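You operate a simulated robot arm through the tools that you are given. There is no shell and no other tool. Be economical: measure what you need, move in short steps, check, and stop when the job is done.

The job below is to be done with a simulated robot arm. You get a single attempt, and the scene is never put back.

## Task
Clear the fumes from the tall base, then bin the burnt plastic blank.
Fine: hood to the port, fan to 4, wait for clear air; key off before the table slides out; blank into the spoilt work bin, table in again.

It is judged by the outcome, as a careful person would: the job done as asked, and still so three seconds after it is handed in. It fails if anything else is knocked over, pushed out of place, dropped, spilled or broken.

## Robot
A 7-joint arm with a two-finger parallel gripper on a trunk, on a base that drives. Base frame: it is fixed to the floor where the robot stands at the start and does not move with it; the origin is under the middle of the robot, x ahead of it, y to its left, z up. Lengths are in cm, angles in rad, forces in N, time in s.
Its first joint turns from -2.601 to 2.601 rad. Places, roughly: bin scrap [120, 90, 90]; fan knob [50, -120, 100]; fume hood [110, 0, 110]; plastic blank (8x5x3 cm) [110, 50, 100]; sliding table [100, 50, 100]; tall base key switch [90, 50, 80]; test blank (8x5x3 cm) [80, -70, 80]. Payload 3.5 kg.
The tool frame sits at the grasp point between the pads (the TCP): z along the fingers, y along the line on which they close. The tips reach 2.3 cm beyond it. The gripper opens to 9.4 cm. The fingers are 3.8 cm wide and 1 cm thick; the gripper's body (5.4 by 9.6 cm) begins 3.9 cm behind the TCP.
Orientation is that of the tool frame in the base frame, as [roll, pitch, yaw] about the fixed x, y, z axes, in that order (R = Rz(yaw) Ry(pitch) Rx(roll)). With the fingers straight down and closing along the base's y, the tool's x points along the base's -x, its y along +y and its z along -z.

## Interface
- The arm moves only by the tool drive_tool. Its argument "steps" is a list of rows, each a list of 7 numbers: the shift along the tool's x, y, z in cm, then the turn, a rotation vector about the tool's x, y, z in rad, then the finger opening in cm, from 0 to 9.4. In form: [[dx, dy, dz, ax, ay, az, hand], ...]. A call has 1 to 20 rows; each row shifts and turns the commanded pose from where the row before left it, along the tool's axes as they then stand. Each row takes 0.2 s and may step no farther than 5 cm and 0.15 rad from the row before; otherwise, or with a gripper value out of range, the whole call is refused. A pose out of reach is approached as far as the arm can. The call stops where the force on the tool passes 50 N (or 10 N more than at its start, if that is more) or the arm is blocked; 0.2 s more then pass. Each finger travels about 15.3 cm/s and halts on what it meets, pressing with about 33 N; the grip force reading is that of the motor and also rises with nothing between the fingers. The clock runs only during rows and for 0.2 s after the last one: add rows that do not move to give the fingers time. It gives the time, the measured TCP pose, the force on the tool (base axes), the opening and the grip force at its end, in the units of the frame above (readings bear some noise), with the torque about the TCP (base axes, N m) and any sound that the robot's microphone picked up, and new pictures: "show" is both (left out), scene, wrist or none.
- Cameras (640 x 400 px; columns grow to the right, rows downward): "scene" is now at [-23.27, 17.35, 130.64]; the picture's right is [-0.22, -0.98, 0.00], its down [-0.24, 0.05, -0.97] and it looks along [0.95, -0.21, -0.24] (base axes); focal length 224 px, centre (320, 200). "wrist" rides on the gripper at [8.6, 1.6, -7.5] in the tool frame; the picture's right is [-0.18, 0.98, 0.00], its down [-0.58, -0.11, -0.81] and it looks along [-0.79, -0.15, 0.59] (tool axes); focal length 243 px, centre (320, 200). There is no depth. A picture from a camera that has moved, and an enlarged one, comes with that camera's place and axes in the base frame and with its lens. The place of the scene camera against the robot may be out by one fixed shift of up to 1.2 cm in any direction.
- drive_base(legs): drives the robot by 1 to 6 legs, each [ahead, left, turn to the left] in cm, cm and rad, along the robot's own axes; the way and the turn of a leg run together, so that a leg with both is an arc; at most 150 cm and 3.142 rad a leg. The arm and the cameras ride along, it lands a little off, and it stops where it bumps. It gives what a move gives, and a new picture of the scene camera.
- turn_head(pan, tilt): turns the head with the scene camera to pan (to the left, within 2.496 rad either way) and tilt (down, from -0.506 to 1.204), counted from straight ahead of the robot. It gives what a move gives, and a new picture of the scene camera.
- inspect(camera, box): a new picture of the part [left, top, right, bottom] of that camera's present view, enlarged. No time passes.
- job_done(): hands the job in; it is judged then, once.

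Work in short steps. Places have to be worked out from the pictures, the camera data and where the tool is seen: move nearer, look again, correct. Check each grasp and each placing, and mend what went wrong. You have 120 turns and 260 pictures in all, those below and enlarged ones among them. Open the gripper and draw the arm clear of the work before you hand the job in, unless the task says otherwise; then end with one line.

The tools are called as name(argument=value, ...) on one line, values as JSON. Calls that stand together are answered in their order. drive_tool: Moves the arm, as the interface text tells. Its arguments: {"type":"object","properties":{"steps":{"type":"array","items":{"type":"array","items":{"type":"number"}}},"show":{"type":"string","enum":["both","scene","wrist","none"]}},"required":["steps"]} The other tools are called the same way: drive_base (legs) drives the base; turn_head (pan, tilt) turns the head that bears the scene camera; inspect (camera, box) takes an enlarged picture of a part of a camera's view; job_done () hands the job in.

At the start:

```text
t: 0.0
tcp_pos: [64.73, 16.03, 100.03]
ee_rot: [3.141, 0.0, 3.141]
contact_force: [0.5, 0.3, 1.3]
ft_torque: [-0.01, 0.0, 0.04]
grip_width: 9.4
finger_force: 0.2
robot x, y, heading: [0.02, 0.11, 0.004]
head pan, tilt: [-0.223, 0.246]
```

scene: 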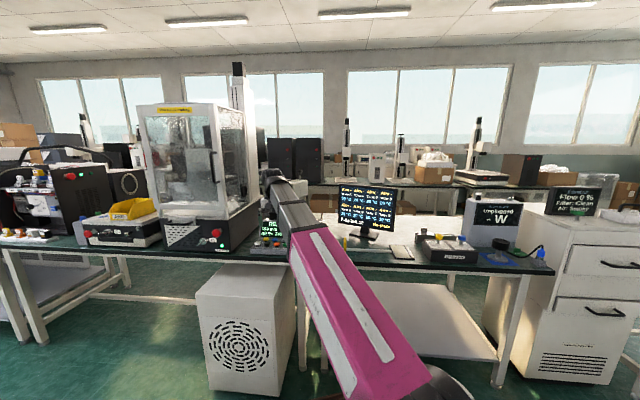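
wrist: 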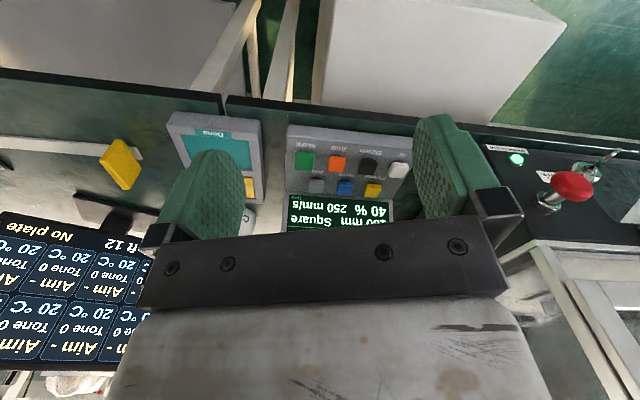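

The scene is crowded, so I first enlarge the main parts of the scene view to find the machine, hood, fan and bins.

inspect(camera="scene", box=[120, 50, 300, 270])

inspect(camera="scene", box=[400, 110, 640, 280])

inspect(camera="scene", box=[0, 110, 170, 260])

inspect(camera="scene", box=[250, 150, 460, 280])

```text
1.82 times, centred on (210, 160) of scene
camera zoom: at [-23.27, 17.35, 130.64], right [-0.22, -0.98, 0.0], down [-0.24, 0.05, -0.97], along [0.95, -0.21, -0.24], focal length 408 px, centre (520, 273)
```

zoom: 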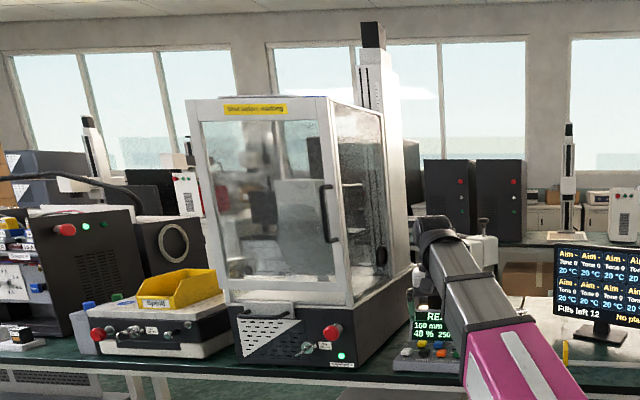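

```text
2.35 times, centred on (520, 195) of scene
camera zoom: at [-23.27, 17.35, 130.64], right [-0.22, -0.98, 0.0], down [-0.24, 0.05, -0.97], along [0.95, -0.21, -0.24], focal length 527 px, centre (-151, 212)
```

zoom: 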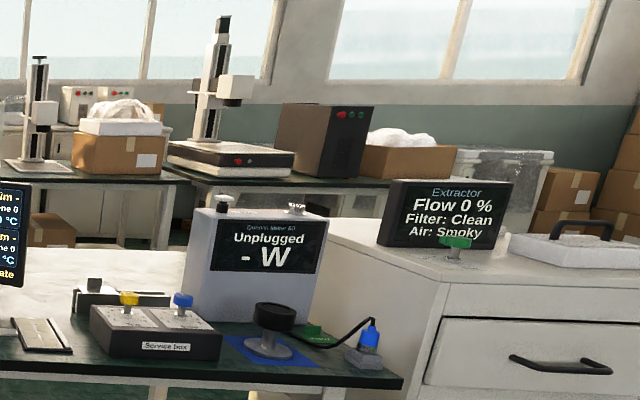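

```text
2.67 times, centred on (85, 185) of scene
camera zoom: at [-23.27, 17.35, 130.64], right [-0.22, -0.98, 0.0], down [-0.24, 0.05, -0.97], along [0.95, -0.21, -0.24], focal length 598 px, centre (947, 240)
```

zoom: 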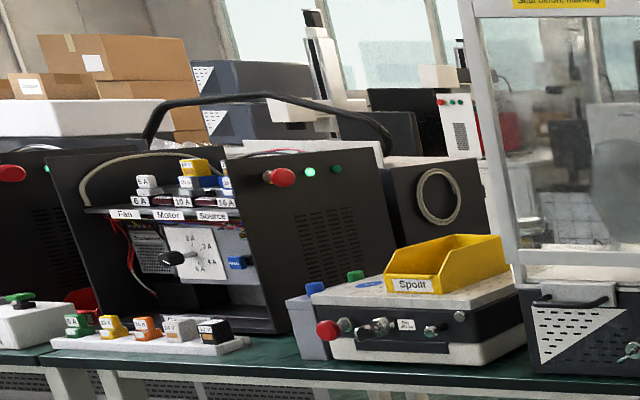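

```text
3.05 times, centred on (355, 215) of scene
camera zoom: at [-23.27, 17.35, 130.64], right [-0.22, -0.98, 0.0], down [-0.24, 0.05, -0.97], along [0.95, -0.21, -0.24], focal length 683 px, centre (213, 154)
```

zoom: 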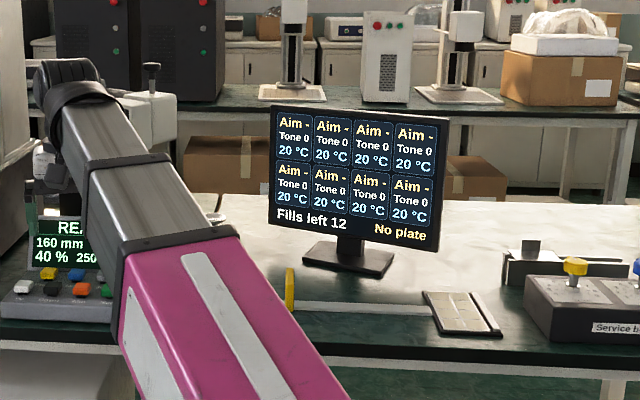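

I turn the head toward the machine on the left for a more central view.

turn_head(pan=0.3, tilt=0.35)

inspect(camera="scene", box=[230, 60, 440, 260])

inspect(camera="scene", box=[380, 130, 500, 230])

```text
t: 0.9
tcp_pos: [64.73, 16.02, 99.93]
ee_rot: [-3.141, -0.001, -3.141]
contact_force: [-0.6, 0.5, 0.6]
ft_torque: [-0.01, 0.01, 0.01]
grip_width: 9.4
finger_force: 0.1
robot x, y, heading: [-0.1, 0.02, 0.0]
head pan, tilt: [0.3, 0.351]
camera scene: at [-23.48, 22.16, 129.67], right [0.29, -0.96, 0.0], down [-0.33, -0.1, -0.94], along [0.9, 0.28, -0.34], focal length 224 px, centre (320, 200)
```

scene: 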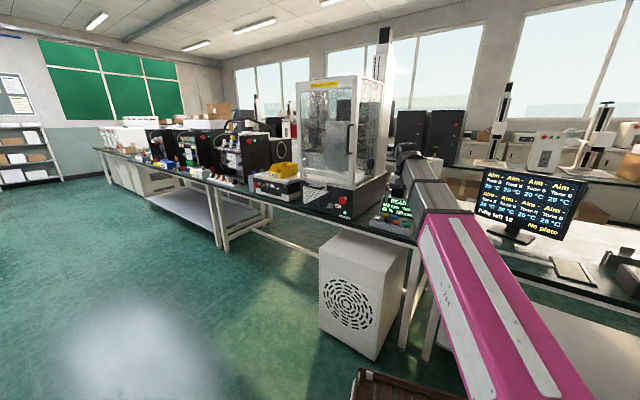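

```text
2.00 times, centred on (335, 160) of scene
camera zoom: at [-23.48, 22.16, 129.67], right [0.29, -0.96, 0.0], down [-0.33, -0.1, -0.94], along [0.9, 0.28, -0.34], focal length 448 px, centre (290, 280)
```

zoom: 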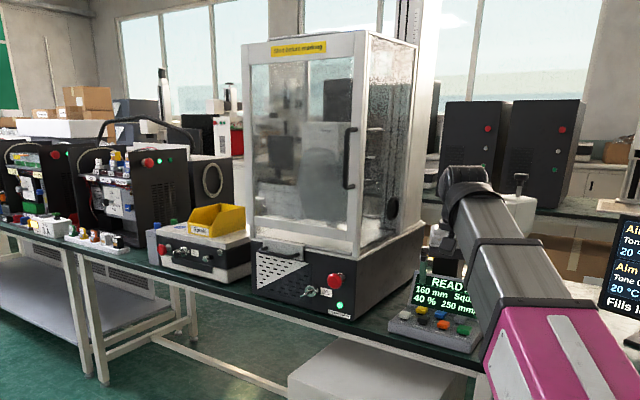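

```text
4.00 times, centred on (440, 180) of scene
camera zoom: at [-23.48, 22.16, 129.67], right [0.29, -0.96, 0.0], down [-0.33, -0.1, -0.94], along [0.9, 0.28, -0.34], focal length 897 px, centre (-160, 280)
```

zoom: 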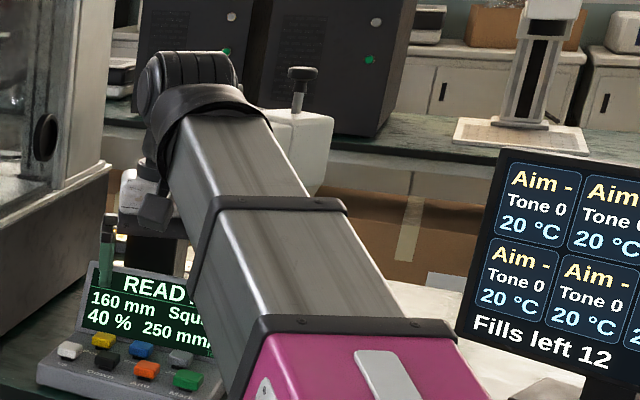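

The arm hides the hood. I raise the tool and swing it to the right to see it.

drive_tool(steps=[[3, 0, -4, 0, 0, 0, 9.4], [3, 0, -4, 0, 0, 0, 9.4], [3, 0, -4, 0, 0, 0, 9.4], [3, 0, -4, 0, 0, 0, 9.4], [3, 0, -4, 0, 0, 0, 9.4], [0, -4.5, 0, 0, 0, 0, 9.4], [0, -4.5, 0, 0, 0, 0, 9.4], [0, -4.5, 0, 0, 0, 0, 9.4], [0, -4.5, 0, 0, 0, 0, 9.4], [0, -4.5, 0, 0, 0, 0, 9.4], [0, -4.5, 0, 0, 0, 0, 9.4], [0, -4.5, 0, 0, 0, 0, 9.4], [0, -4.5, 0, 0, 0, 0, 9.4], [0, -4.5, 0, 0, 0, 0, 9.4], [0, -4.5, 0, 0, 0, 0, 9.4], [0, -4.5, 0, 0, 0, 0, 9.4], [0, -4.5, 0, 0, 0, 0, 9.4]], show="both")

inspect(camera="scene", box=[340, 130, 480, 250])

```text
t: 1.4
tcp_pos: [61.84, 15.83, 104.13]
ee_rot: [-3.141, 0.021, 3.138]
contact_force: [6.5, 0.2, -14.2]
ft_torque: [-0.06, -0.72, -0.05]
grip_width: 9.37
finger_force: 0.0
out of reach, approached as far as the arm can: row 2
robot x, y, heading: [-0.27, -0.43, -0.002]
head pan, tilt: [0.3, 0.351]
stopped in row 2: the force on the tool passed its limit at 89 N (the readings are from after the stop); the commanded pose is now the measured one
camera scene: at [-23.48, 22.17, 129.67], right [0.3, -0.96, 0.0], down [-0.33, -0.1, -0.94], along [0.9, 0.28, -0.34], focal length 224 px, centre (320, 200)
camera wrist: at [53.05, 17.62, 111.46], right [0.19, 0.98, 0.0], down [0.56, -0.11, 0.82], along [0.8, -0.15, -0.57], focal length 243 px, centre (320, 200)
```

scene: 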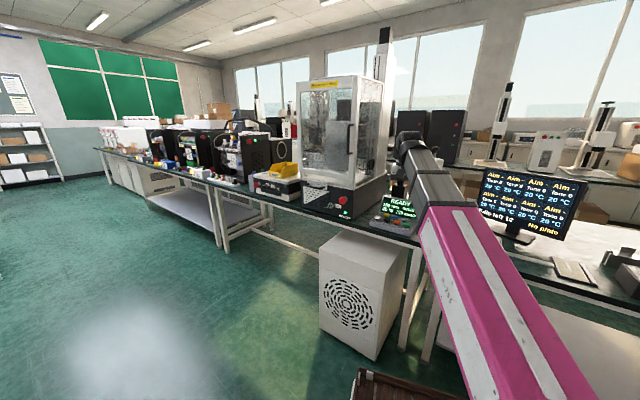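
wrist: 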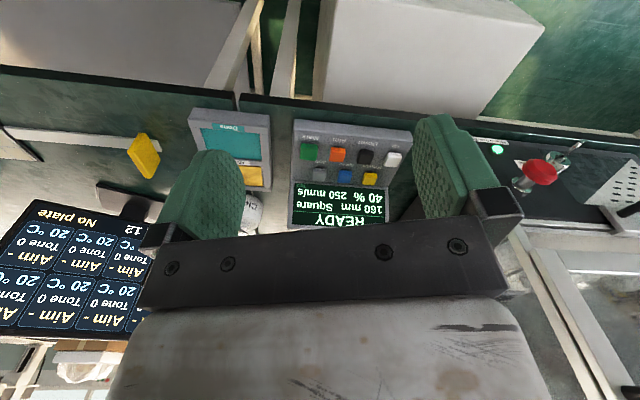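

```text
3.33 times, centred on (410, 190) of scene
camera zoom: at [-23.48, 22.17, 129.67], right [0.3, -0.96, 0.0], down [-0.33, -0.1, -0.94], along [0.9, 0.28, -0.34], focal length 747 px, centre (20, 233)
```

zoom: 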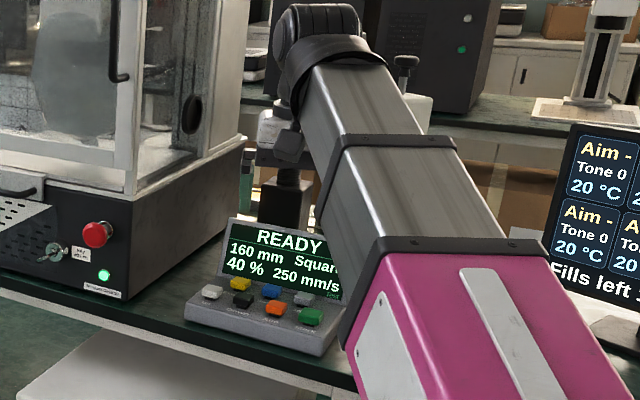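

The lift jolted at the arm's inner reach limit. I swing sideways instead, in gentler steps, without shifting inward.

drive_tool(steps=[[0, -1, 0, 0, 0, 0, 9.4], [0, -2, 0, 0, 0, 0, 9.4], [0, -2, 0, 0, 0, 0, 9.4], [0, -3, 0, 0, 0, 0, 9.4], [0, -3, 0, 0, 0, 0, 9.4], [0, -3, 0, 0, 0, 0, 9.4], [0, -3, 0, 0, 0, 0, 9.4], [0, -3, 0, 0, 0, 0, 9.4], [0, -3, 0, 0, 0, 0, 9.4], [0, -3, 0, 0, 0, 0, 9.4], [0, -3, 0, 0, 0, 0, 9.4], [0, -3, 0, 0, 0, 0, 9.4], [0, -2, 0, 0, 0, 0, 9.4], [0, -1, 0, 0, 0, 0, 9.4]], show="both")

inspect(camera="scene", box=[340, 130, 480, 250])

```text
t: 2.0
tcp_pos: [61.94, 13.68, 104.22]
ee_rot: [3.139, 0.026, 3.135]
contact_force: [4.8, -2.7, -7.5]
ft_torque: [0.24, -0.42, 0.3]
grip_width: 9.39
finger_force: 0.1
robot x, y, heading: [0.1, -0.03, 0.001]
head pan, tilt: [0.3, 0.351]
stopped in row 2: the force on the tool passed its limit at 55 N (the readings are from after the stop); the commanded pose is now the measured one
camera scene: at [-23.48, 22.17, 129.67], right [0.3, -0.96, 0.0], down [-0.33, -0.1, -0.94], along [0.9, 0.28, -0.34], focal length 224 px, centre (320, 200)
camera wrist: at [53.14, 15.39, 111.46], right [0.19, 0.98, 0.01], down [0.56, -0.11, 0.82], along [0.81, -0.15, -0.57], focal length 243 px, centre (320, 200)
```

scene: 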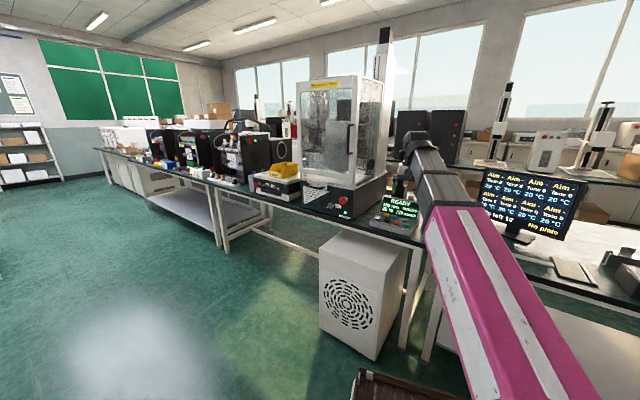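
wrist: 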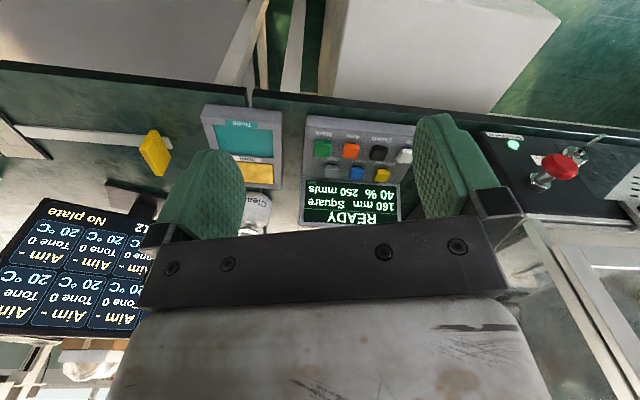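

```text
3.33 times, centred on (410, 190) of scene
camera zoom: at [-23.48, 22.17, 129.67], right [0.3, -0.96, 0.0], down [-0.33, -0.1, -0.94], along [0.9, 0.28, -0.34], focal length 747 px, centre (20, 233)
```

zoom: 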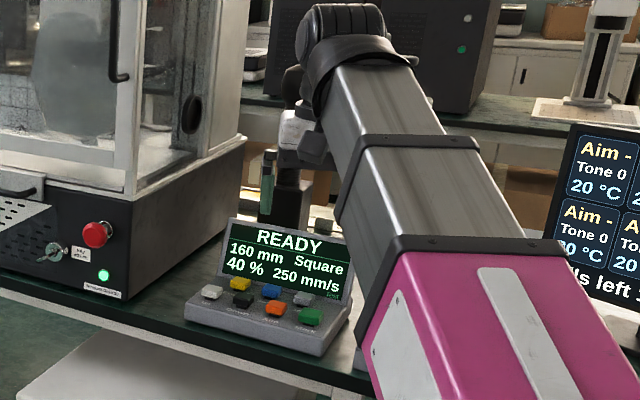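

The arm is at a joint limit here. I move outward a bit first, then sideways.

drive_tool(steps=[[-1, 0, 1, 0, 0, 0, 9.4], [-2, 0, 1, 0, 0, 0, 9.4], [-2, 0, 1, 0, 0, 0, 9.4], [-1, 0, 1, 0, 0, 0, 9.4], [0, 0, 0, 0, 0, 0, 9.4], [0, -1, 0, 0, 0, 0, 9.4], [0, -2, 0, 0, 0, 0, 9.4], [0, -2, 0, 0, 0, 0, 9.4], [0, -2, 0, 0, 0, 0, 9.4], [0, -2, 0, 0, 0, 0, 9.4], [0, -2, 0, 0, 0, 0, 9.4], [0, -2, 0, 0, 0, 0, 9.4], [0, -2, 0, 0, 0, 0, 9.4], [0, -2, 0, 0, 0, 0, 9.4], [0, -2, 0, 0, 0, 0, 9.4], [0, -1, 0, 0, 0, 0, 9.4]], show="both")

```text
t: 5.4
tcp_pos: [67.8, -6.42, 100.41]
ee_rot: [3.14, 0.026, 3.133]
contact_force: [-0.2, -1.3, -0.6]
ft_torque: [0.02, -0.01, -0.03]
grip_width: 9.42
finger_force: 0.0
robot x, y, heading: [0.1, -0.09, -0.001]
head pan, tilt: [0.3, 0.351]
camera scene: at [-23.48, 22.16, 129.67], right [0.3, -0.96, 0.0], down [-0.33, -0.1, -0.94], along [0.9, 0.28, -0.34], focal length 224 px, centre (320, 200)
camera wrist: at [59.07, -4.65, 107.59], right [0.19, 0.98, 0.01], down [0.56, -0.11, 0.82], along [0.81, -0.15, -0.57], focal length 243 px, centre (320, 200)
```

scene: 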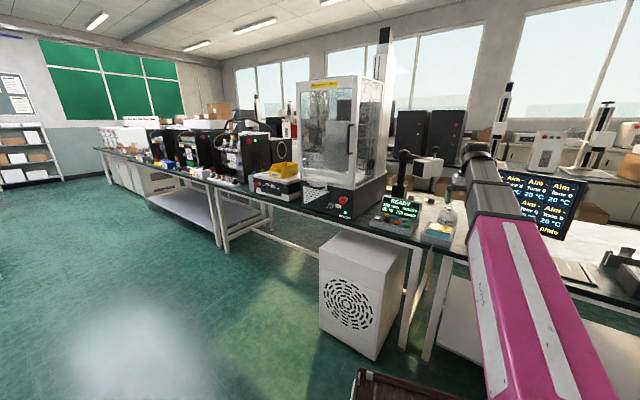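
wrist: 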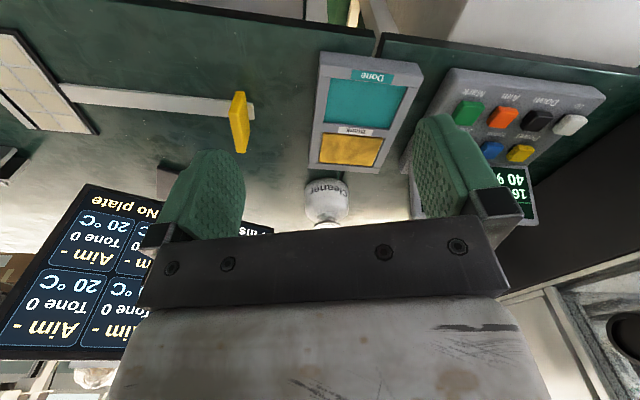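

Now the hood is in view. I enlarge it and the machine.

inspect(camera="scene", box=[370, 130, 470, 220])

inspect(camera="scene", box=[290, 70, 400, 220])

```text
4.44 times, centred on (420, 175) of scene
camera zoom: at [-23.48, 22.16, 129.67], right [0.3, -0.96, 0.0], down [-0.33, -0.1, -0.94], along [0.9, 0.28, -0.34], focal length 996 px, centre (-124, 311)
```

zoom: 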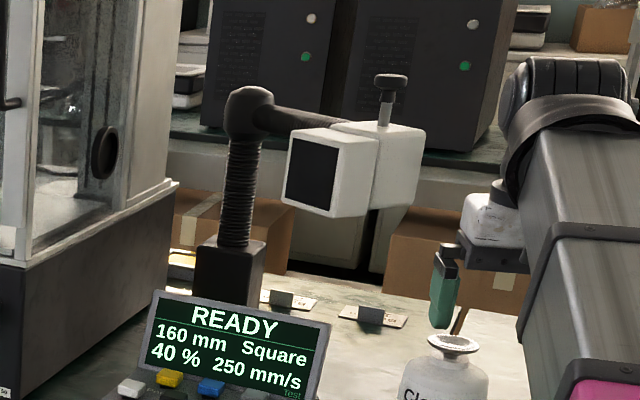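

```text
2.67 times, centred on (345, 145) of scene
camera zoom: at [-23.48, 22.16, 129.67], right [0.3, -0.96, 0.0], down [-0.33, -0.1, -0.94], along [0.9, 0.28, -0.34], focal length 598 px, centre (253, 347)
```

zoom: 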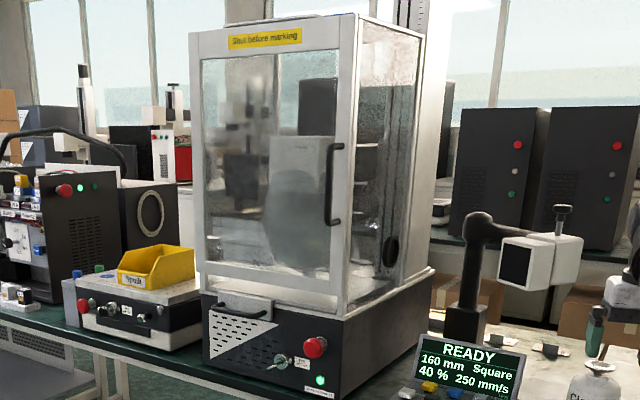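

I need parallax on the hood, port and monitor: shift the base 25 cm to the right, with the arm staying over the clear front zone.

drive_base(legs=[[-5, -22, 0]])

inspect(camera="scene", box=[290, 100, 450, 220])

turn_head(pan=-0.8, tilt=0.3)

inspect(camera="scene", box=[300, 100, 540, 260])

```text
t: 7.1
tcp_pos: [62.68, -28.67, 100.36]
ee_rot: [3.141, 0.025, 3.131]
contact_force: [-0.5, 0.3, 0.2]
ft_torque: [0.03, 0.01, -0.02]
grip_width: 9.39
finger_force: 0.1
robot x, y, heading: [-4.67, -21.84, -0.007]
head pan, tilt: [0.3, 0.351]
camera scene: at [-28.45, 0.16, 129.67], right [0.29, -0.96, 0.0], down [-0.33, -0.1, -0.94], along [0.9, 0.28, -0.34], focal length 224 px, centre (320, 200)
```

scene: 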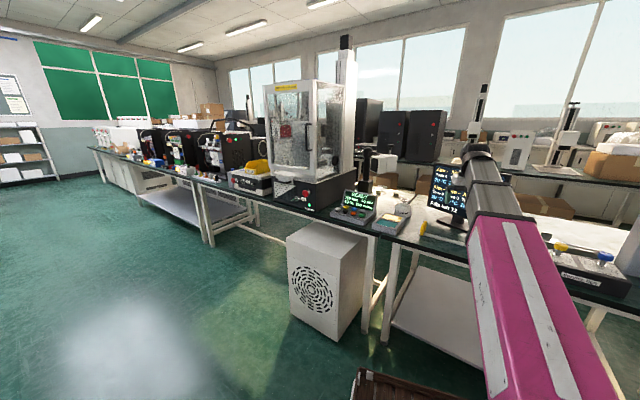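

```text
3.33 times, centred on (370, 160) of scene
camera zoom: at [-28.45, 0.16, 129.67], right [0.29, -0.96, 0.0], down [-0.33, -0.1, -0.94], along [0.9, 0.28, -0.34], focal length 747 px, centre (153, 333)
```

zoom: 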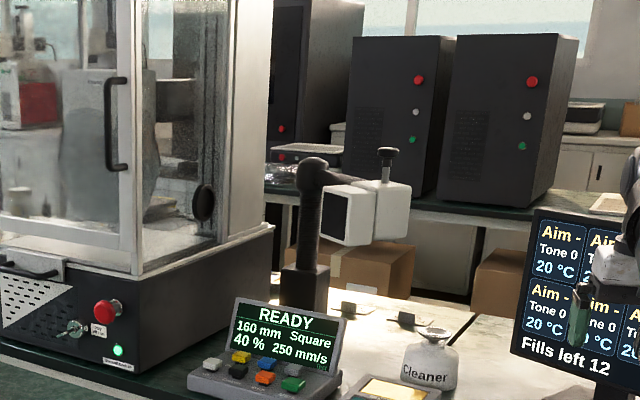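

```text
t: 8.4
tcp_pos: [62.88, -28.51, 100.31]
ee_rot: [3.14, 0.027, 3.131]
contact_force: [-1.4, 0.8, -0.5]
ft_torque: [0.01, 0.01, 0.0]
grip_width: 9.41
finger_force: 0.1
robot x, y, heading: [-5.6, -21.86, -0.004]
head pan, tilt: [-0.799, 0.3]
camera scene: at [-30.86, -9.28, 130.15], right [-0.72, -0.7, 0.0], down [-0.21, 0.21, -0.96], along [0.66, -0.69, -0.3], focal length 224 px, centre (320, 200)
```

scene: 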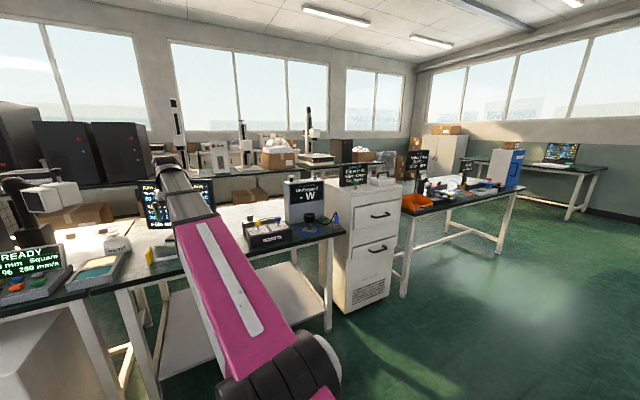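

```text
2.50 times, centred on (420, 180) of scene
camera zoom: at [-30.86, -9.28, 130.15], right [-0.72, -0.7, 0.0], down [-0.21, 0.21, -0.96], along [0.66, -0.69, -0.3], focal length 560 px, centre (70, 250)
```

zoom: 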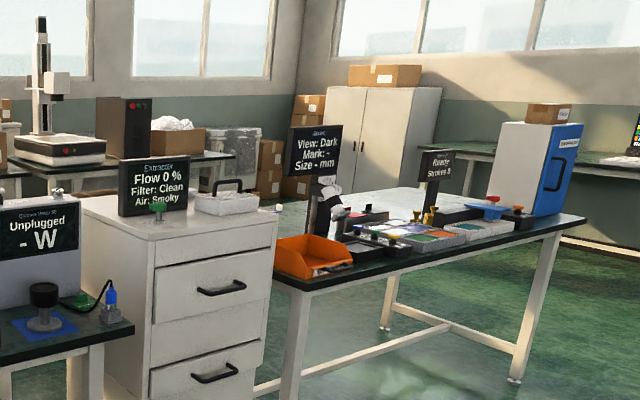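

Triangulation puts the hood knob near (107, 0, 115), the boom pivot near (130, 14) and the port near (110, 32, 104). I drive back left, then raise the arm while extending it.

drive_base(legs=[[0, 22, 0]])

drive_tool(steps=[[-1, 0, -1, 0, 0, 0, 9.4], [-2, 0, -2, 0, 0, 0, 9.4], [-2, 0, -2, 0, 0, 0, 9.4], [-2, 0, -2, 0, 0, 0, 9.4], [-2, 0, -2, 0, 0, 0, 9.4], [-2, 0, -2, 0, 0, 0, 9.4], [-2, 0, -2, 0, 0, 0, 9.4], [-2, 0, -2, 0, 0, 0, 9.4], [-1, 0, -2, 0, 0, 0, 9.4], [0, 0, -2, 0, 0, 0, 9.4], [0, 0, -1, 0, 0, 0, 9.4]])

```text
t: 10.1
tcp_pos: [62.92, -6.32, 100.31]
ee_rot: [3.14, 0.025, 3.133]
contact_force: [-0.3, -0.4, -0.7]
ft_torque: [-0.04, 0.02, 0.0]
grip_width: 9.41
finger_force: 0.1
robot x, y, heading: [-4.88, 0.04, 0.008]
head pan, tilt: [-0.799, 0.3]
camera scene: at [-30.86, 12.83, 130.15], right [-0.72, -0.7, 0.0], down [-0.21, 0.21, -0.96], along [0.67, -0.69, -0.3], focal length 224 px, centre (320, 200)
```

scene: 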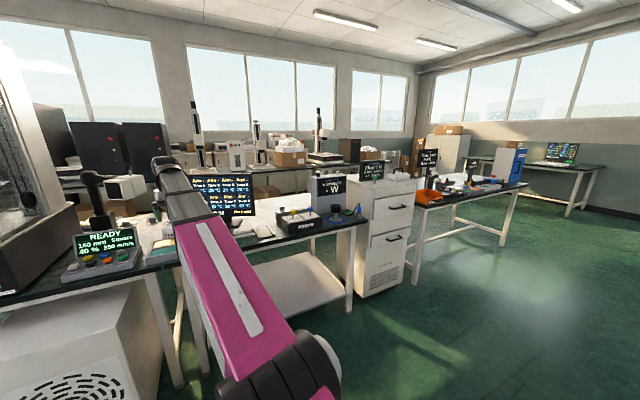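

```text
t: 11.3
tcp_pos: [71.01, -6.46, 108.73]
ee_rot: [-3.137, 0.04, 3.133]
contact_force: [7.7, -1.3, -13.4]
ft_torque: [-0.28, -0.62, -0.11]
grip_width: 9.4
finger_force: 0.0
robot x, y, heading: [-5.04, 0.11, 0.001]
head pan, tilt: [-0.799, 0.3]
stopped in row 5: the force on the tool passed its limit at 61 N (the readings are from after the stop); the commanded pose is now the measured one
camera scene: at [-30.85, 12.83, 130.15], right [-0.72, -0.7, 0.0], down [-0.21, 0.21, -0.96], along [0.67, -0.69, -0.3], focal length 224 px, centre (320, 200)
camera wrist: at [62.19, -4.72, 115.83], right [0.19, 0.98, 0.0], down [0.55, -0.11, 0.83], along [0.81, -0.16, -0.56], focal length 243 px, centre (320, 200)
```

scene: 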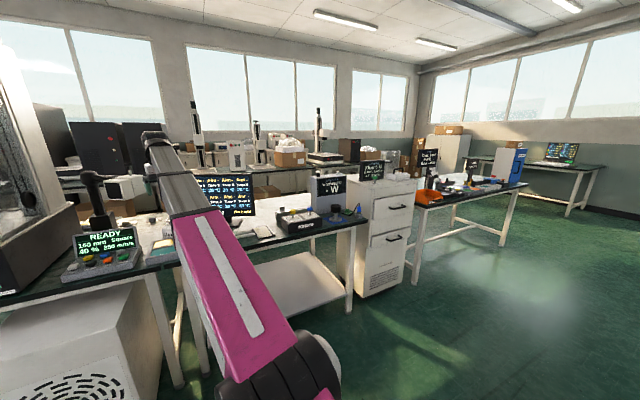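
wrist: 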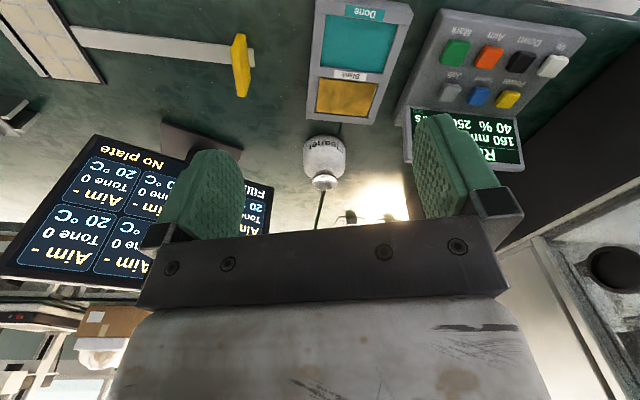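

The tool-down pose is at a wrist limit at this height, so I tilt the fingers forward (for a near-horizontal approach to the knob).

drive_tool(steps=[[0, 0, 0, 0, -0.05, 0, 9.4], [0, 0, 0, 0, -0.1, 0, 9.4], [0, 0, 0, 0, -0.1, 0, 9.4], [0, 0, 0, 0, -0.1, 0, 9.4], [0, 0, 0, 0, -0.1, 0, 9.4], [0, 0, 0, 0, -0.1, 0, 9.4], [0, 0, 0, 0, -0.1, 0, 9.4], [0, 0, 0, 0, -0.1, 0, 9.4], [0, 0, 0, 0, -0.1, 0, 9.4], [0, 0, 0, 0, -0.1, 0, 9.4], [0, 0, 0, 0, -0.05, 0, 9.4]], show="wrist")

turn_head(pan=0.2, tilt=0.3)

```text
t: 13.7
tcp_pos: [70.99, -6.45, 108.77]
ee_rot: [-3.137, 1.039, 3.137]
contact_force: [0.1, 0.5, -0.4]
ft_torque: [-0.04, 0.01, 0.0]
grip_width: 9.4
finger_force: 0.2
robot x, y, heading: [-4.98, 0.17, -0.001]
head pan, tilt: [-0.799, 0.3]
camera wrist: at [60.28, -4.76, 105.09], right [0.1, 0.98, 0.16], down [-0.4, -0.1, 0.91], along [0.91, -0.16, 0.38], focal length 243 px, centre (320, 200)
```

wrist: 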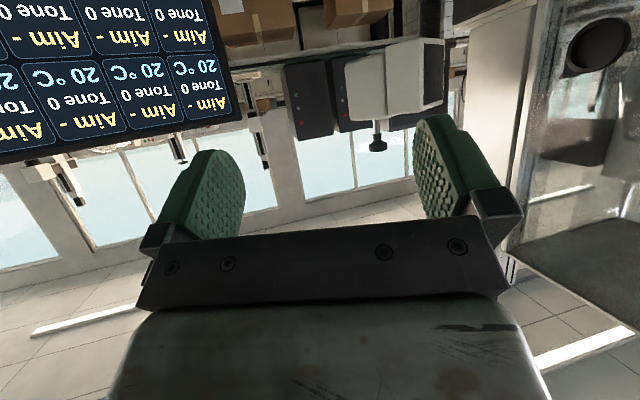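

```text
t: 15.0
tcp_pos: [71.05, -6.46, 108.73]
ee_rot: [-3.138, 1.035, 3.136]
contact_force: [0.6, 0.6, -0.5]
ft_torque: [-0.01, -0.02, 0.01]
grip_width: 9.4
finger_force: 0.1
robot x, y, heading: [-4.99, 0.06, -0.0]
head pan, tilt: [0.201, 0.3]
camera scene: at [-28.21, 21.37, 130.15], right [0.2, -0.98, 0.0], down [-0.29, -0.06, -0.96], along [0.94, 0.19, -0.3], focal length 224 px, centre (320, 200)
```

scene: 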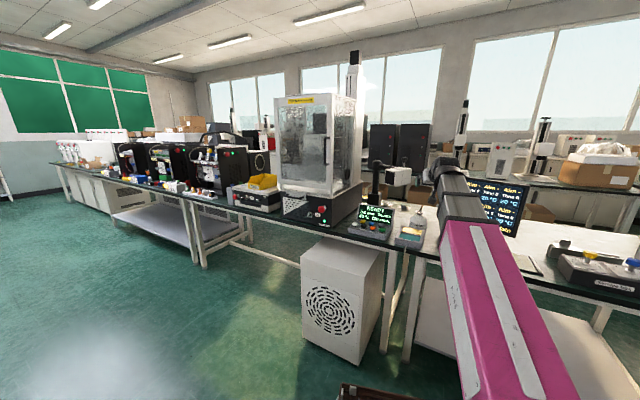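

I raise the tool 10 cm with this tilt and look at the hood with the wrist camera.

drive_tool(steps=[[-0.9, 0, -0.5, 0, 0, 0, 9.4], [-1.7, 0, -1, 0, 0, 0, 9.4], [-1.7, 0, -1, 0, 0, 0, 9.4], [-1.7, 0, -1, 0, 0, 0, 9.4], [-1.7, 0, -1, 0, 0, 0, 9.4], [-0.9, 0, -0.5, 0, 0, 0, 9.4]], show="both")

inspect(camera="wrist", box=[320, 0, 640, 200])

inspect(camera="scene", box=[340, 130, 440, 210])

```text
t: 16.4
tcp_pos: [71.18, -6.45, 118.8]
ee_rot: [-3.138, 1.038, 3.136]
contact_force: [-0.3, -0.4, -0.4]
ft_torque: [0.0, 0.0, 0.01]
grip_width: 9.4
finger_force: 0.0
robot x, y, heading: [-5.08, 0.22, -0.003]
head pan, tilt: [0.201, 0.3]
camera scene: at [-28.21, 21.38, 130.15], right [0.2, -0.98, 0.0], down [-0.29, -0.06, -0.96], along [0.94, 0.19, -0.3], focal length 224 px, centre (320, 200)
camera wrist: at [60.31, -4.74, 115.08], right [0.1, 0.98, 0.16], down [-0.4, -0.1, 0.91], along [0.91, -0.16, 0.38], focal length 243 px, centre (320, 200)
```

scene: 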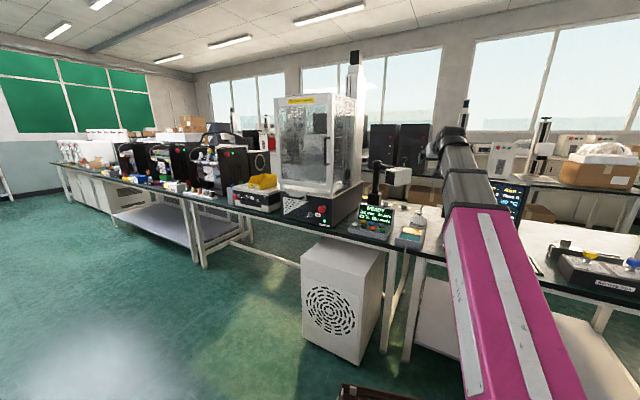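
wrist: 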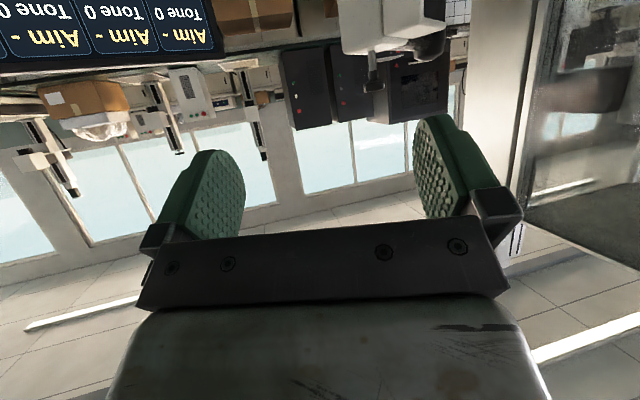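

```text
2.00 times, centred on (480, 100) of wrist
camera zoom: at [60.31, -4.74, 115.08], right [0.1, 0.98, 0.16], down [-0.4, -0.1, 0.91], along [0.91, -0.16, 0.38], focal length 485 px, centre (0, 400)
```

zoom: 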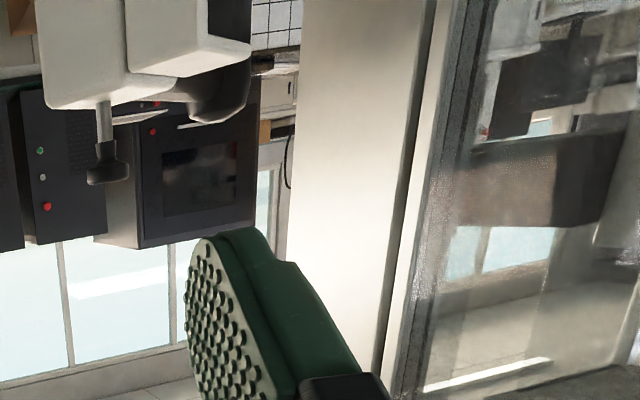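

```text
5.00 times, centred on (390, 170) of scene
camera zoom: at [-28.21, 21.38, 130.15], right [0.2, -0.98, 0.0], down [-0.29, -0.06, -0.96], along [0.94, 0.19, -0.3], focal length 1121 px, centre (-30, 350)
```

zoom: 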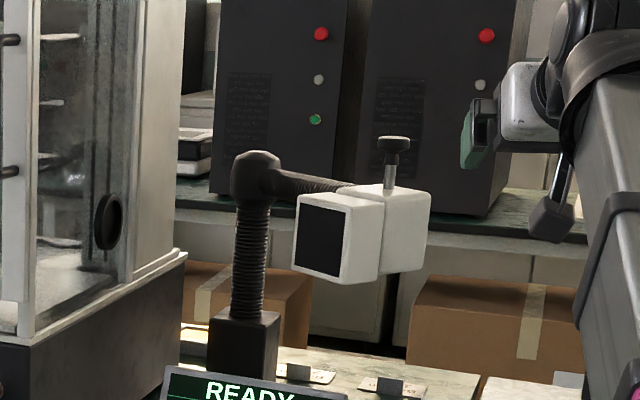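

Knob head is about (107, 0, 114.4), hood top about 109, mouth about (102, 7, 104) level with the port. I drive ahead 21 and left 10 to come within reach.

drive_base(legs=[[21, 10, 0]])

drive_tool(steps=[[0, 0, 0, 0, 0, 0, 9.4]], show="wrist")

inspect(camera="scene", box=[330, 120, 490, 220])

```text
t: 18.1
tcp_pos: [92.02, 3.59, 118.7]
ee_rot: [-3.137, 1.037, 3.138]
contact_force: [-0.1, 0.3, 0.4]
ft_torque: [0.0, 0.0, -0.02]
grip_width: 9.4
finger_force: 0.0
robot x, y, heading: [15.82, 10.25, -0.001]
head pan, tilt: [0.201, 0.3]
camera scene: at [-7.28, 31.36, 130.15], right [0.2, -0.98, 0.0], down [-0.29, -0.06, -0.96], along [0.94, 0.19, -0.3], focal length 224 px, centre (320, 200)
```

scene: 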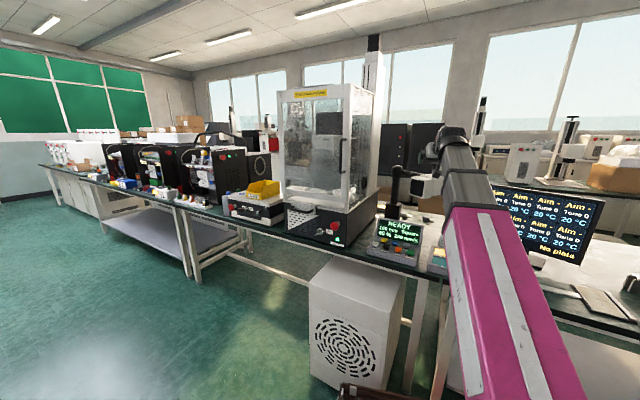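

```text
t: 18.5
tcp_pos: [92.06, 3.45, 118.73]
ee_rot: [-3.137, 1.037, 3.136]
contact_force: [-0.3, -0.4, -0.1]
ft_torque: [-0.03, 0.03, 0.01]
grip_width: 9.42
finger_force: 0.0
robot x, y, heading: [15.8, 10.05, -0.003]
head pan, tilt: [0.201, 0.3]
camera wrist: at [81.26, 5.32, 115.07], right [0.1, 0.98, 0.16], down [-0.4, -0.1, 0.91], along [0.91, -0.16, 0.38], focal length 243 px, centre (320, 200)
```

wrist: 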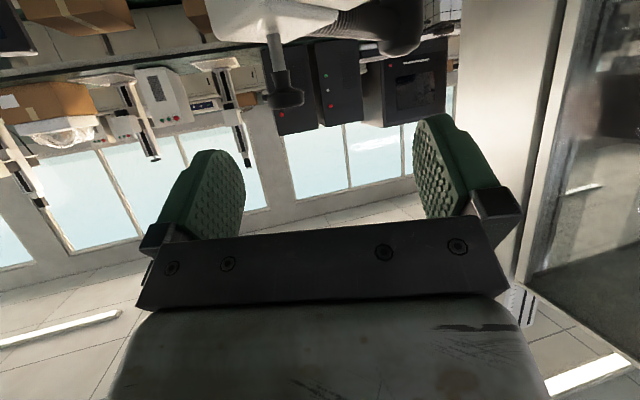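

```text
4.00 times, centred on (410, 170) of scene
camera zoom: at [-7.28, 31.36, 130.15], right [0.2, -0.98, 0.0], down [-0.29, -0.06, -0.96], along [0.94, 0.19, -0.3], focal length 897 px, centre (-40, 320)
```

zoom: 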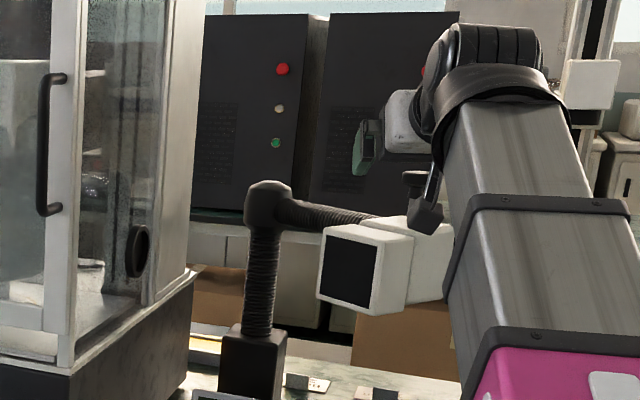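

The wrist views triangulate the knob head to (106.2, -0.5, 114.4). I line up with it at x = 98 first.

drive_tool(steps=[[0.7, -1, 1.6, 0, 0, 0, 9.4], [0.7, -1.5, 1.6, 0, 0, 0, 9.4], [0.6, -1.5, 1.5, 0, 0, 0, 9.4], [-0.7, 0, 1.3, 0, 0, 0, 9.4], [-0.8, 0, 1.3, 0, 0, 0, 9.4]], show="both")

inspect(camera="scene", box=[370, 120, 490, 220])

```text
t: 19.7
tcp_pos: [97.95, -0.39, 114.57]
ee_rot: [-3.138, 1.036, 3.136]
contact_force: [-0.3, 0.1, 0.3]
ft_torque: [0.0, -0.02, 0.0]
grip_width: 9.43
finger_force: 0.1
robot x, y, heading: [15.92, 9.76, -0.002]
head pan, tilt: [0.201, 0.3]
camera scene: at [-7.28, 31.36, 130.15], right [0.2, -0.98, 0.0], down [-0.29, -0.06, -0.96], along [0.94, 0.19, -0.3], focal length 224 px, centre (320, 200)
camera wrist: at [87.23, 1.3, 110.91], right [0.1, 0.98, 0.16], down [-0.4, -0.1, 0.91], along [0.91, -0.15, 0.38], focal length 243 px, centre (320, 200)
```

scene: 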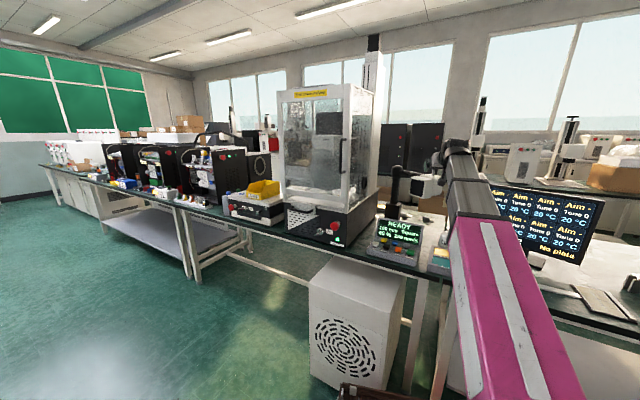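
wrist: 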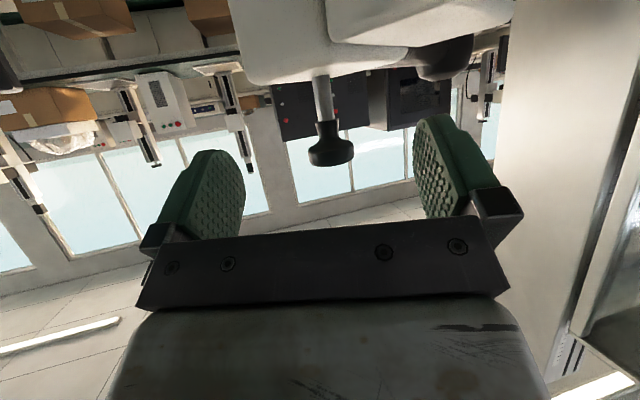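

```text
4.00 times, centred on (430, 170) of scene
camera zoom: at [-7.28, 31.36, 130.15], right [0.2, -0.98, 0.0], down [-0.29, -0.06, -0.96], along [0.94, 0.19, -0.3], focal length 897 px, centre (-120, 320)
```

zoom: 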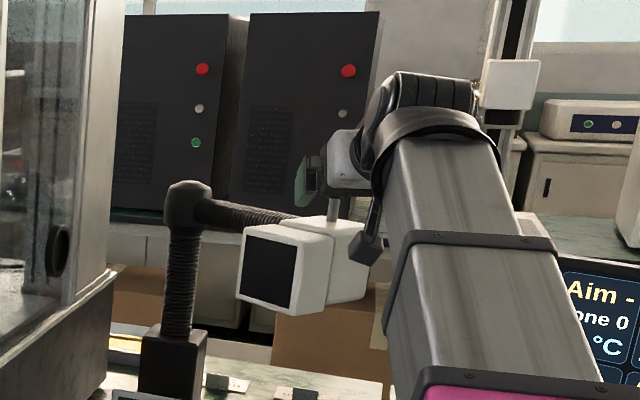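

Aligned: the knob is straight ahead at about (106.2, -0.3, 114.7). I advance 8.2 cm.

drive_tool(steps=[[-1, 0, 1.7, 0, 0, 0, 9.4], [-1, 0, 1.7, 0, 0, 0, 9.4], [-1, 0, 1.7, 0, 0, 0, 9.4], [-0.7, 0, 1.2, 0, 0, 0, 9.4], [-0.4, 0, 0.7, 0, 0, 0, 9.4]], show="wrist")

inspect(camera="scene", box=[370, 120, 490, 220])

```text
t: 20.9
tcp_pos: [106.15, -0.55, 114.52]
ee_rot: [-3.139, 1.036, 3.137]
contact_force: [-0.3, -1.4, 0.3]
ft_torque: [0.0, 0.03, -0.01]
grip_width: 9.39
finger_force: 0.0
robot x, y, heading: [16.0, 9.82, 0.001]
head pan, tilt: [0.201, 0.3]
camera wrist: at [95.4, 1.21, 110.89], right [0.1, 0.98, 0.16], down [-0.4, -0.1, 0.91], along [0.91, -0.15, 0.38], focal length 243 px, centre (320, 200)
```

wrist: 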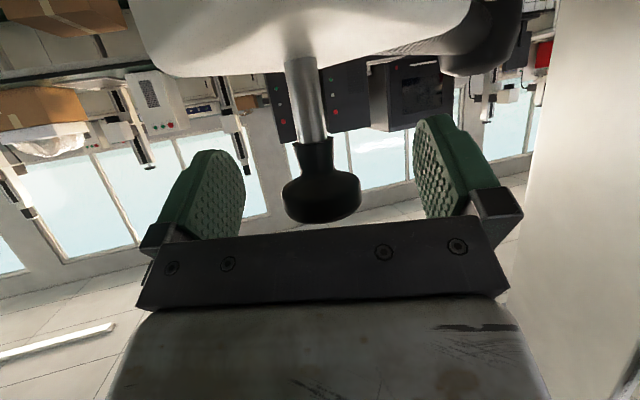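

```text
4.00 times, centred on (430, 170) of scene
camera zoom: at [-7.28, 31.36, 130.15], right [0.2, -0.98, 0.0], down [-0.29, -0.06, -0.96], along [0.94, 0.19, -0.3], focal length 897 px, centre (-120, 320)
```

zoom: 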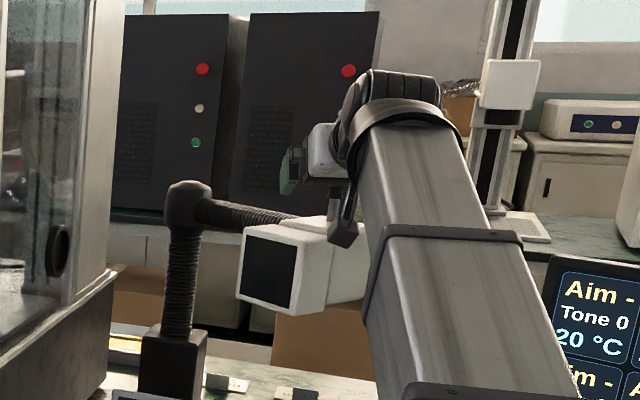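

The knob head sits right between the pads. I close on it.

drive_tool(steps=[[0, 0, 0, 0, 0, 0, 5], [0, 0, 0, 0, 0, 0, 2.5], [0, 0, 0, 0, 0, 0, 2], [0, 0, 0, 0, 0, 0, 2]], show="wrist")

```text
t: 21.9
tcp_pos: [106.2, -0.37, 114.55]
ee_rot: [-3.137, 1.035, 3.136]
contact_force: [7.1, 4.5, -1.6]
ft_torque: [0.05, -0.08, -0.14]
grip_width: 3.32
finger_force: 45.4
robot x, y, heading: [16.05, 10.0, 0.002]
head pan, tilt: [0.201, 0.3]
camera wrist: at [95.43, 1.26, 110.9], right [0.1, 0.98, 0.16], down [-0.4, -0.1, 0.91], along [0.91, -0.15, 0.38], focal length 243 px, centre (320, 200)
```

wrist: 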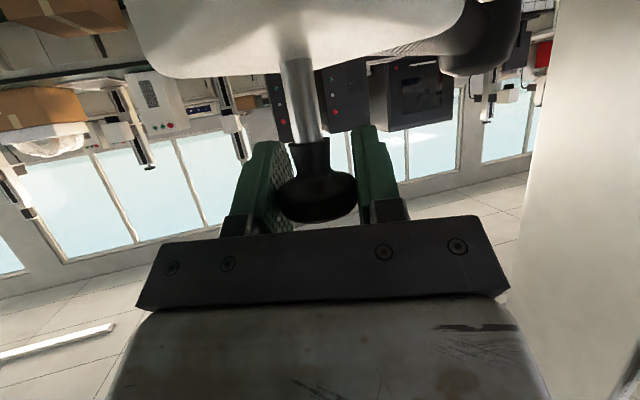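

Firm grip (3.3 cm wide). I swing the hood the first ~10° along the arc about the pivot and check the reaction force.

drive_tool(steps=[[0.31, 1.1, -0.52, 0, 0, 0, 2], [0.31, 1.1, -0.52, 0, 0, 0, 2], [0.24, 1.12, -0.41, 0, 0, 0, 2], [0.24, 1.12, -0.41, 0, 0, 0, 2]], show="wrist")

inspect(camera="scene", box=[340, 120, 480, 220])

```text
t: 22.9
tcp_pos: [103.57, 3.82, 114.66]
ee_rot: [-3.136, 1.036, 3.137]
contact_force: [-30.2, -16.7, -2.2]
ft_torque: [0.01, 0.01, -0.31]
grip_width: 3.31
finger_force: 45.3
robot x, y, heading: [16.3, 10.26, -0.001]
head pan, tilt: [0.201, 0.3]
camera wrist: at [92.91, 5.54, 110.92], right [0.1, 0.98, 0.16], down [-0.4, -0.1, 0.91], along [0.91, -0.16, 0.38], focal length 243 px, centre (320, 200)
```

wrist: 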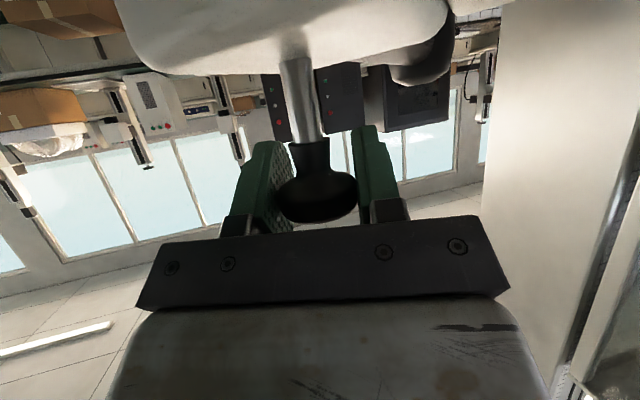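

```text
4.00 times, centred on (410, 170) of scene
camera zoom: at [-7.4, 31.29, 130.14], right [0.2, -0.98, 0.0], down [-0.29, -0.06, -0.96], along [0.94, 0.19, -0.29], focal length 897 px, centre (-40, 320)
```

zoom: 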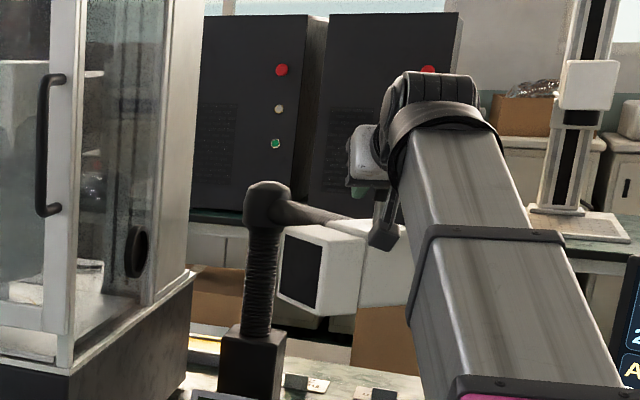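

The hood swings along; the force shows the true arc lies a bit farther out. I correct the path outward and carry on.

drive_tool(steps=[[0.39, 1.02, -0.66, 0, 0, 0, 2], [0.39, 1.02, -0.66, 0, 0, 0, 2], [0.21, 1.2, -0.36, 0, 0, 0, 2], [0.21, 1.2, -0.36, 0, 0, 0, 2]], show="wrist")

inspect(camera="scene", box=[340, 120, 480, 220])

```text
t: 23.9
tcp_pos: [101.97, 8.59, 114.5]
ee_rot: [3.141, 1.039, 3.137]
contact_force: [27.7, 4.7, 5.5]
ft_torque: [0.02, 0.04, -0.08]
grip_width: 3.31
finger_force: 44.9
robot x, y, heading: [16.1, 10.06, 0.006]
head pan, tilt: [0.201, 0.3]
camera wrist: at [91.22, 10.3, 110.88], right [0.1, 0.98, 0.16], down [-0.4, -0.11, 0.91], along [0.91, -0.15, 0.38], focal length 243 px, centre (320, 200)
```

wrist: 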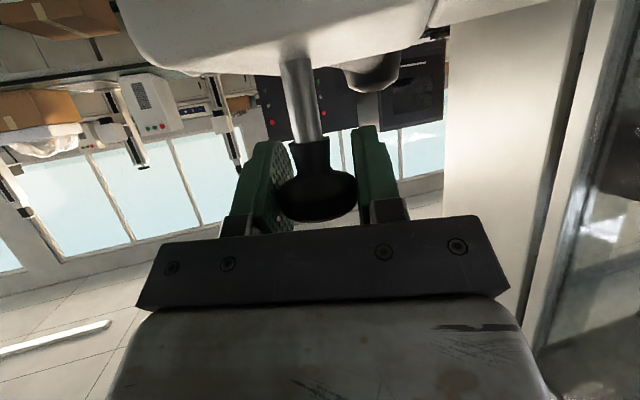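

```text
4.00 times, centred on (410, 170) of scene
camera zoom: at [-7.16, 31.39, 130.16], right [0.2, -0.98, 0.0], down [-0.29, -0.06, -0.96], along [0.94, 0.19, -0.3], focal length 897 px, centre (-40, 320)
```

zoom: 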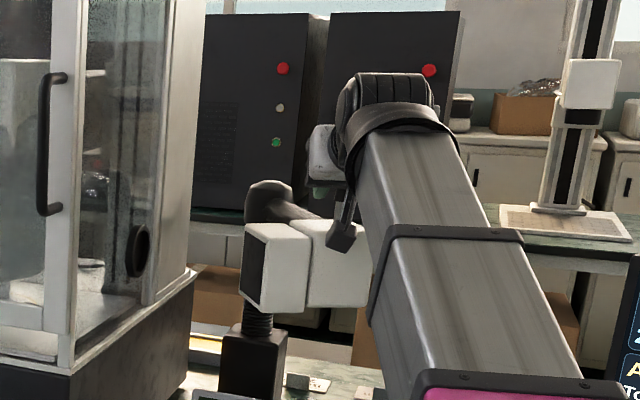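

Forces are moderate (~28 N); fitted pivot is about (126, 13.7). I continue on that arc.

drive_tool(steps=[[-0.08, 1.3, 0.13, 0, 0, 0, 2], [0.02, 1.3, -0.03, 0, 0, 0, 2], [0.02, 1.07, -0.04, 0, 0, 0, 2], [0.0, 1.07, 0, 0, 0, 0, 2]], show="none")

inspect(camera="scene", box=[340, 120, 480, 220])

```text
t: 24.9
tcp_pos: [101.62, 13.24, 114.35]
ee_rot: [-3.137, 1.034, 3.138]
contact_force: [-21.3, -2.0, 1.9]
ft_torque: [0.05, -0.06, -0.35]
grip_width: 3.35
finger_force: 45.0
robot x, y, heading: [15.78, 9.92, -0.002]
head pan, tilt: [0.201, 0.3]
```

```text
4.00 times, centred on (410, 170) of scene
camera zoom: at [-7.39, 31.35, 130.13], right [0.2, -0.98, 0.0], down [-0.29, -0.06, -0.96], along [0.94, 0.19, -0.3], focal length 897 px, centre (-40, 320)
```

zoom: 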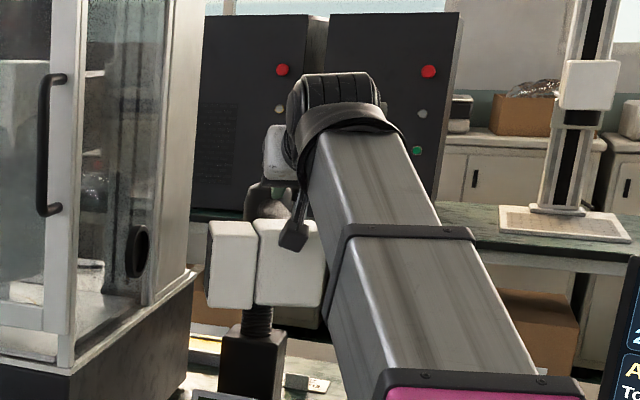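

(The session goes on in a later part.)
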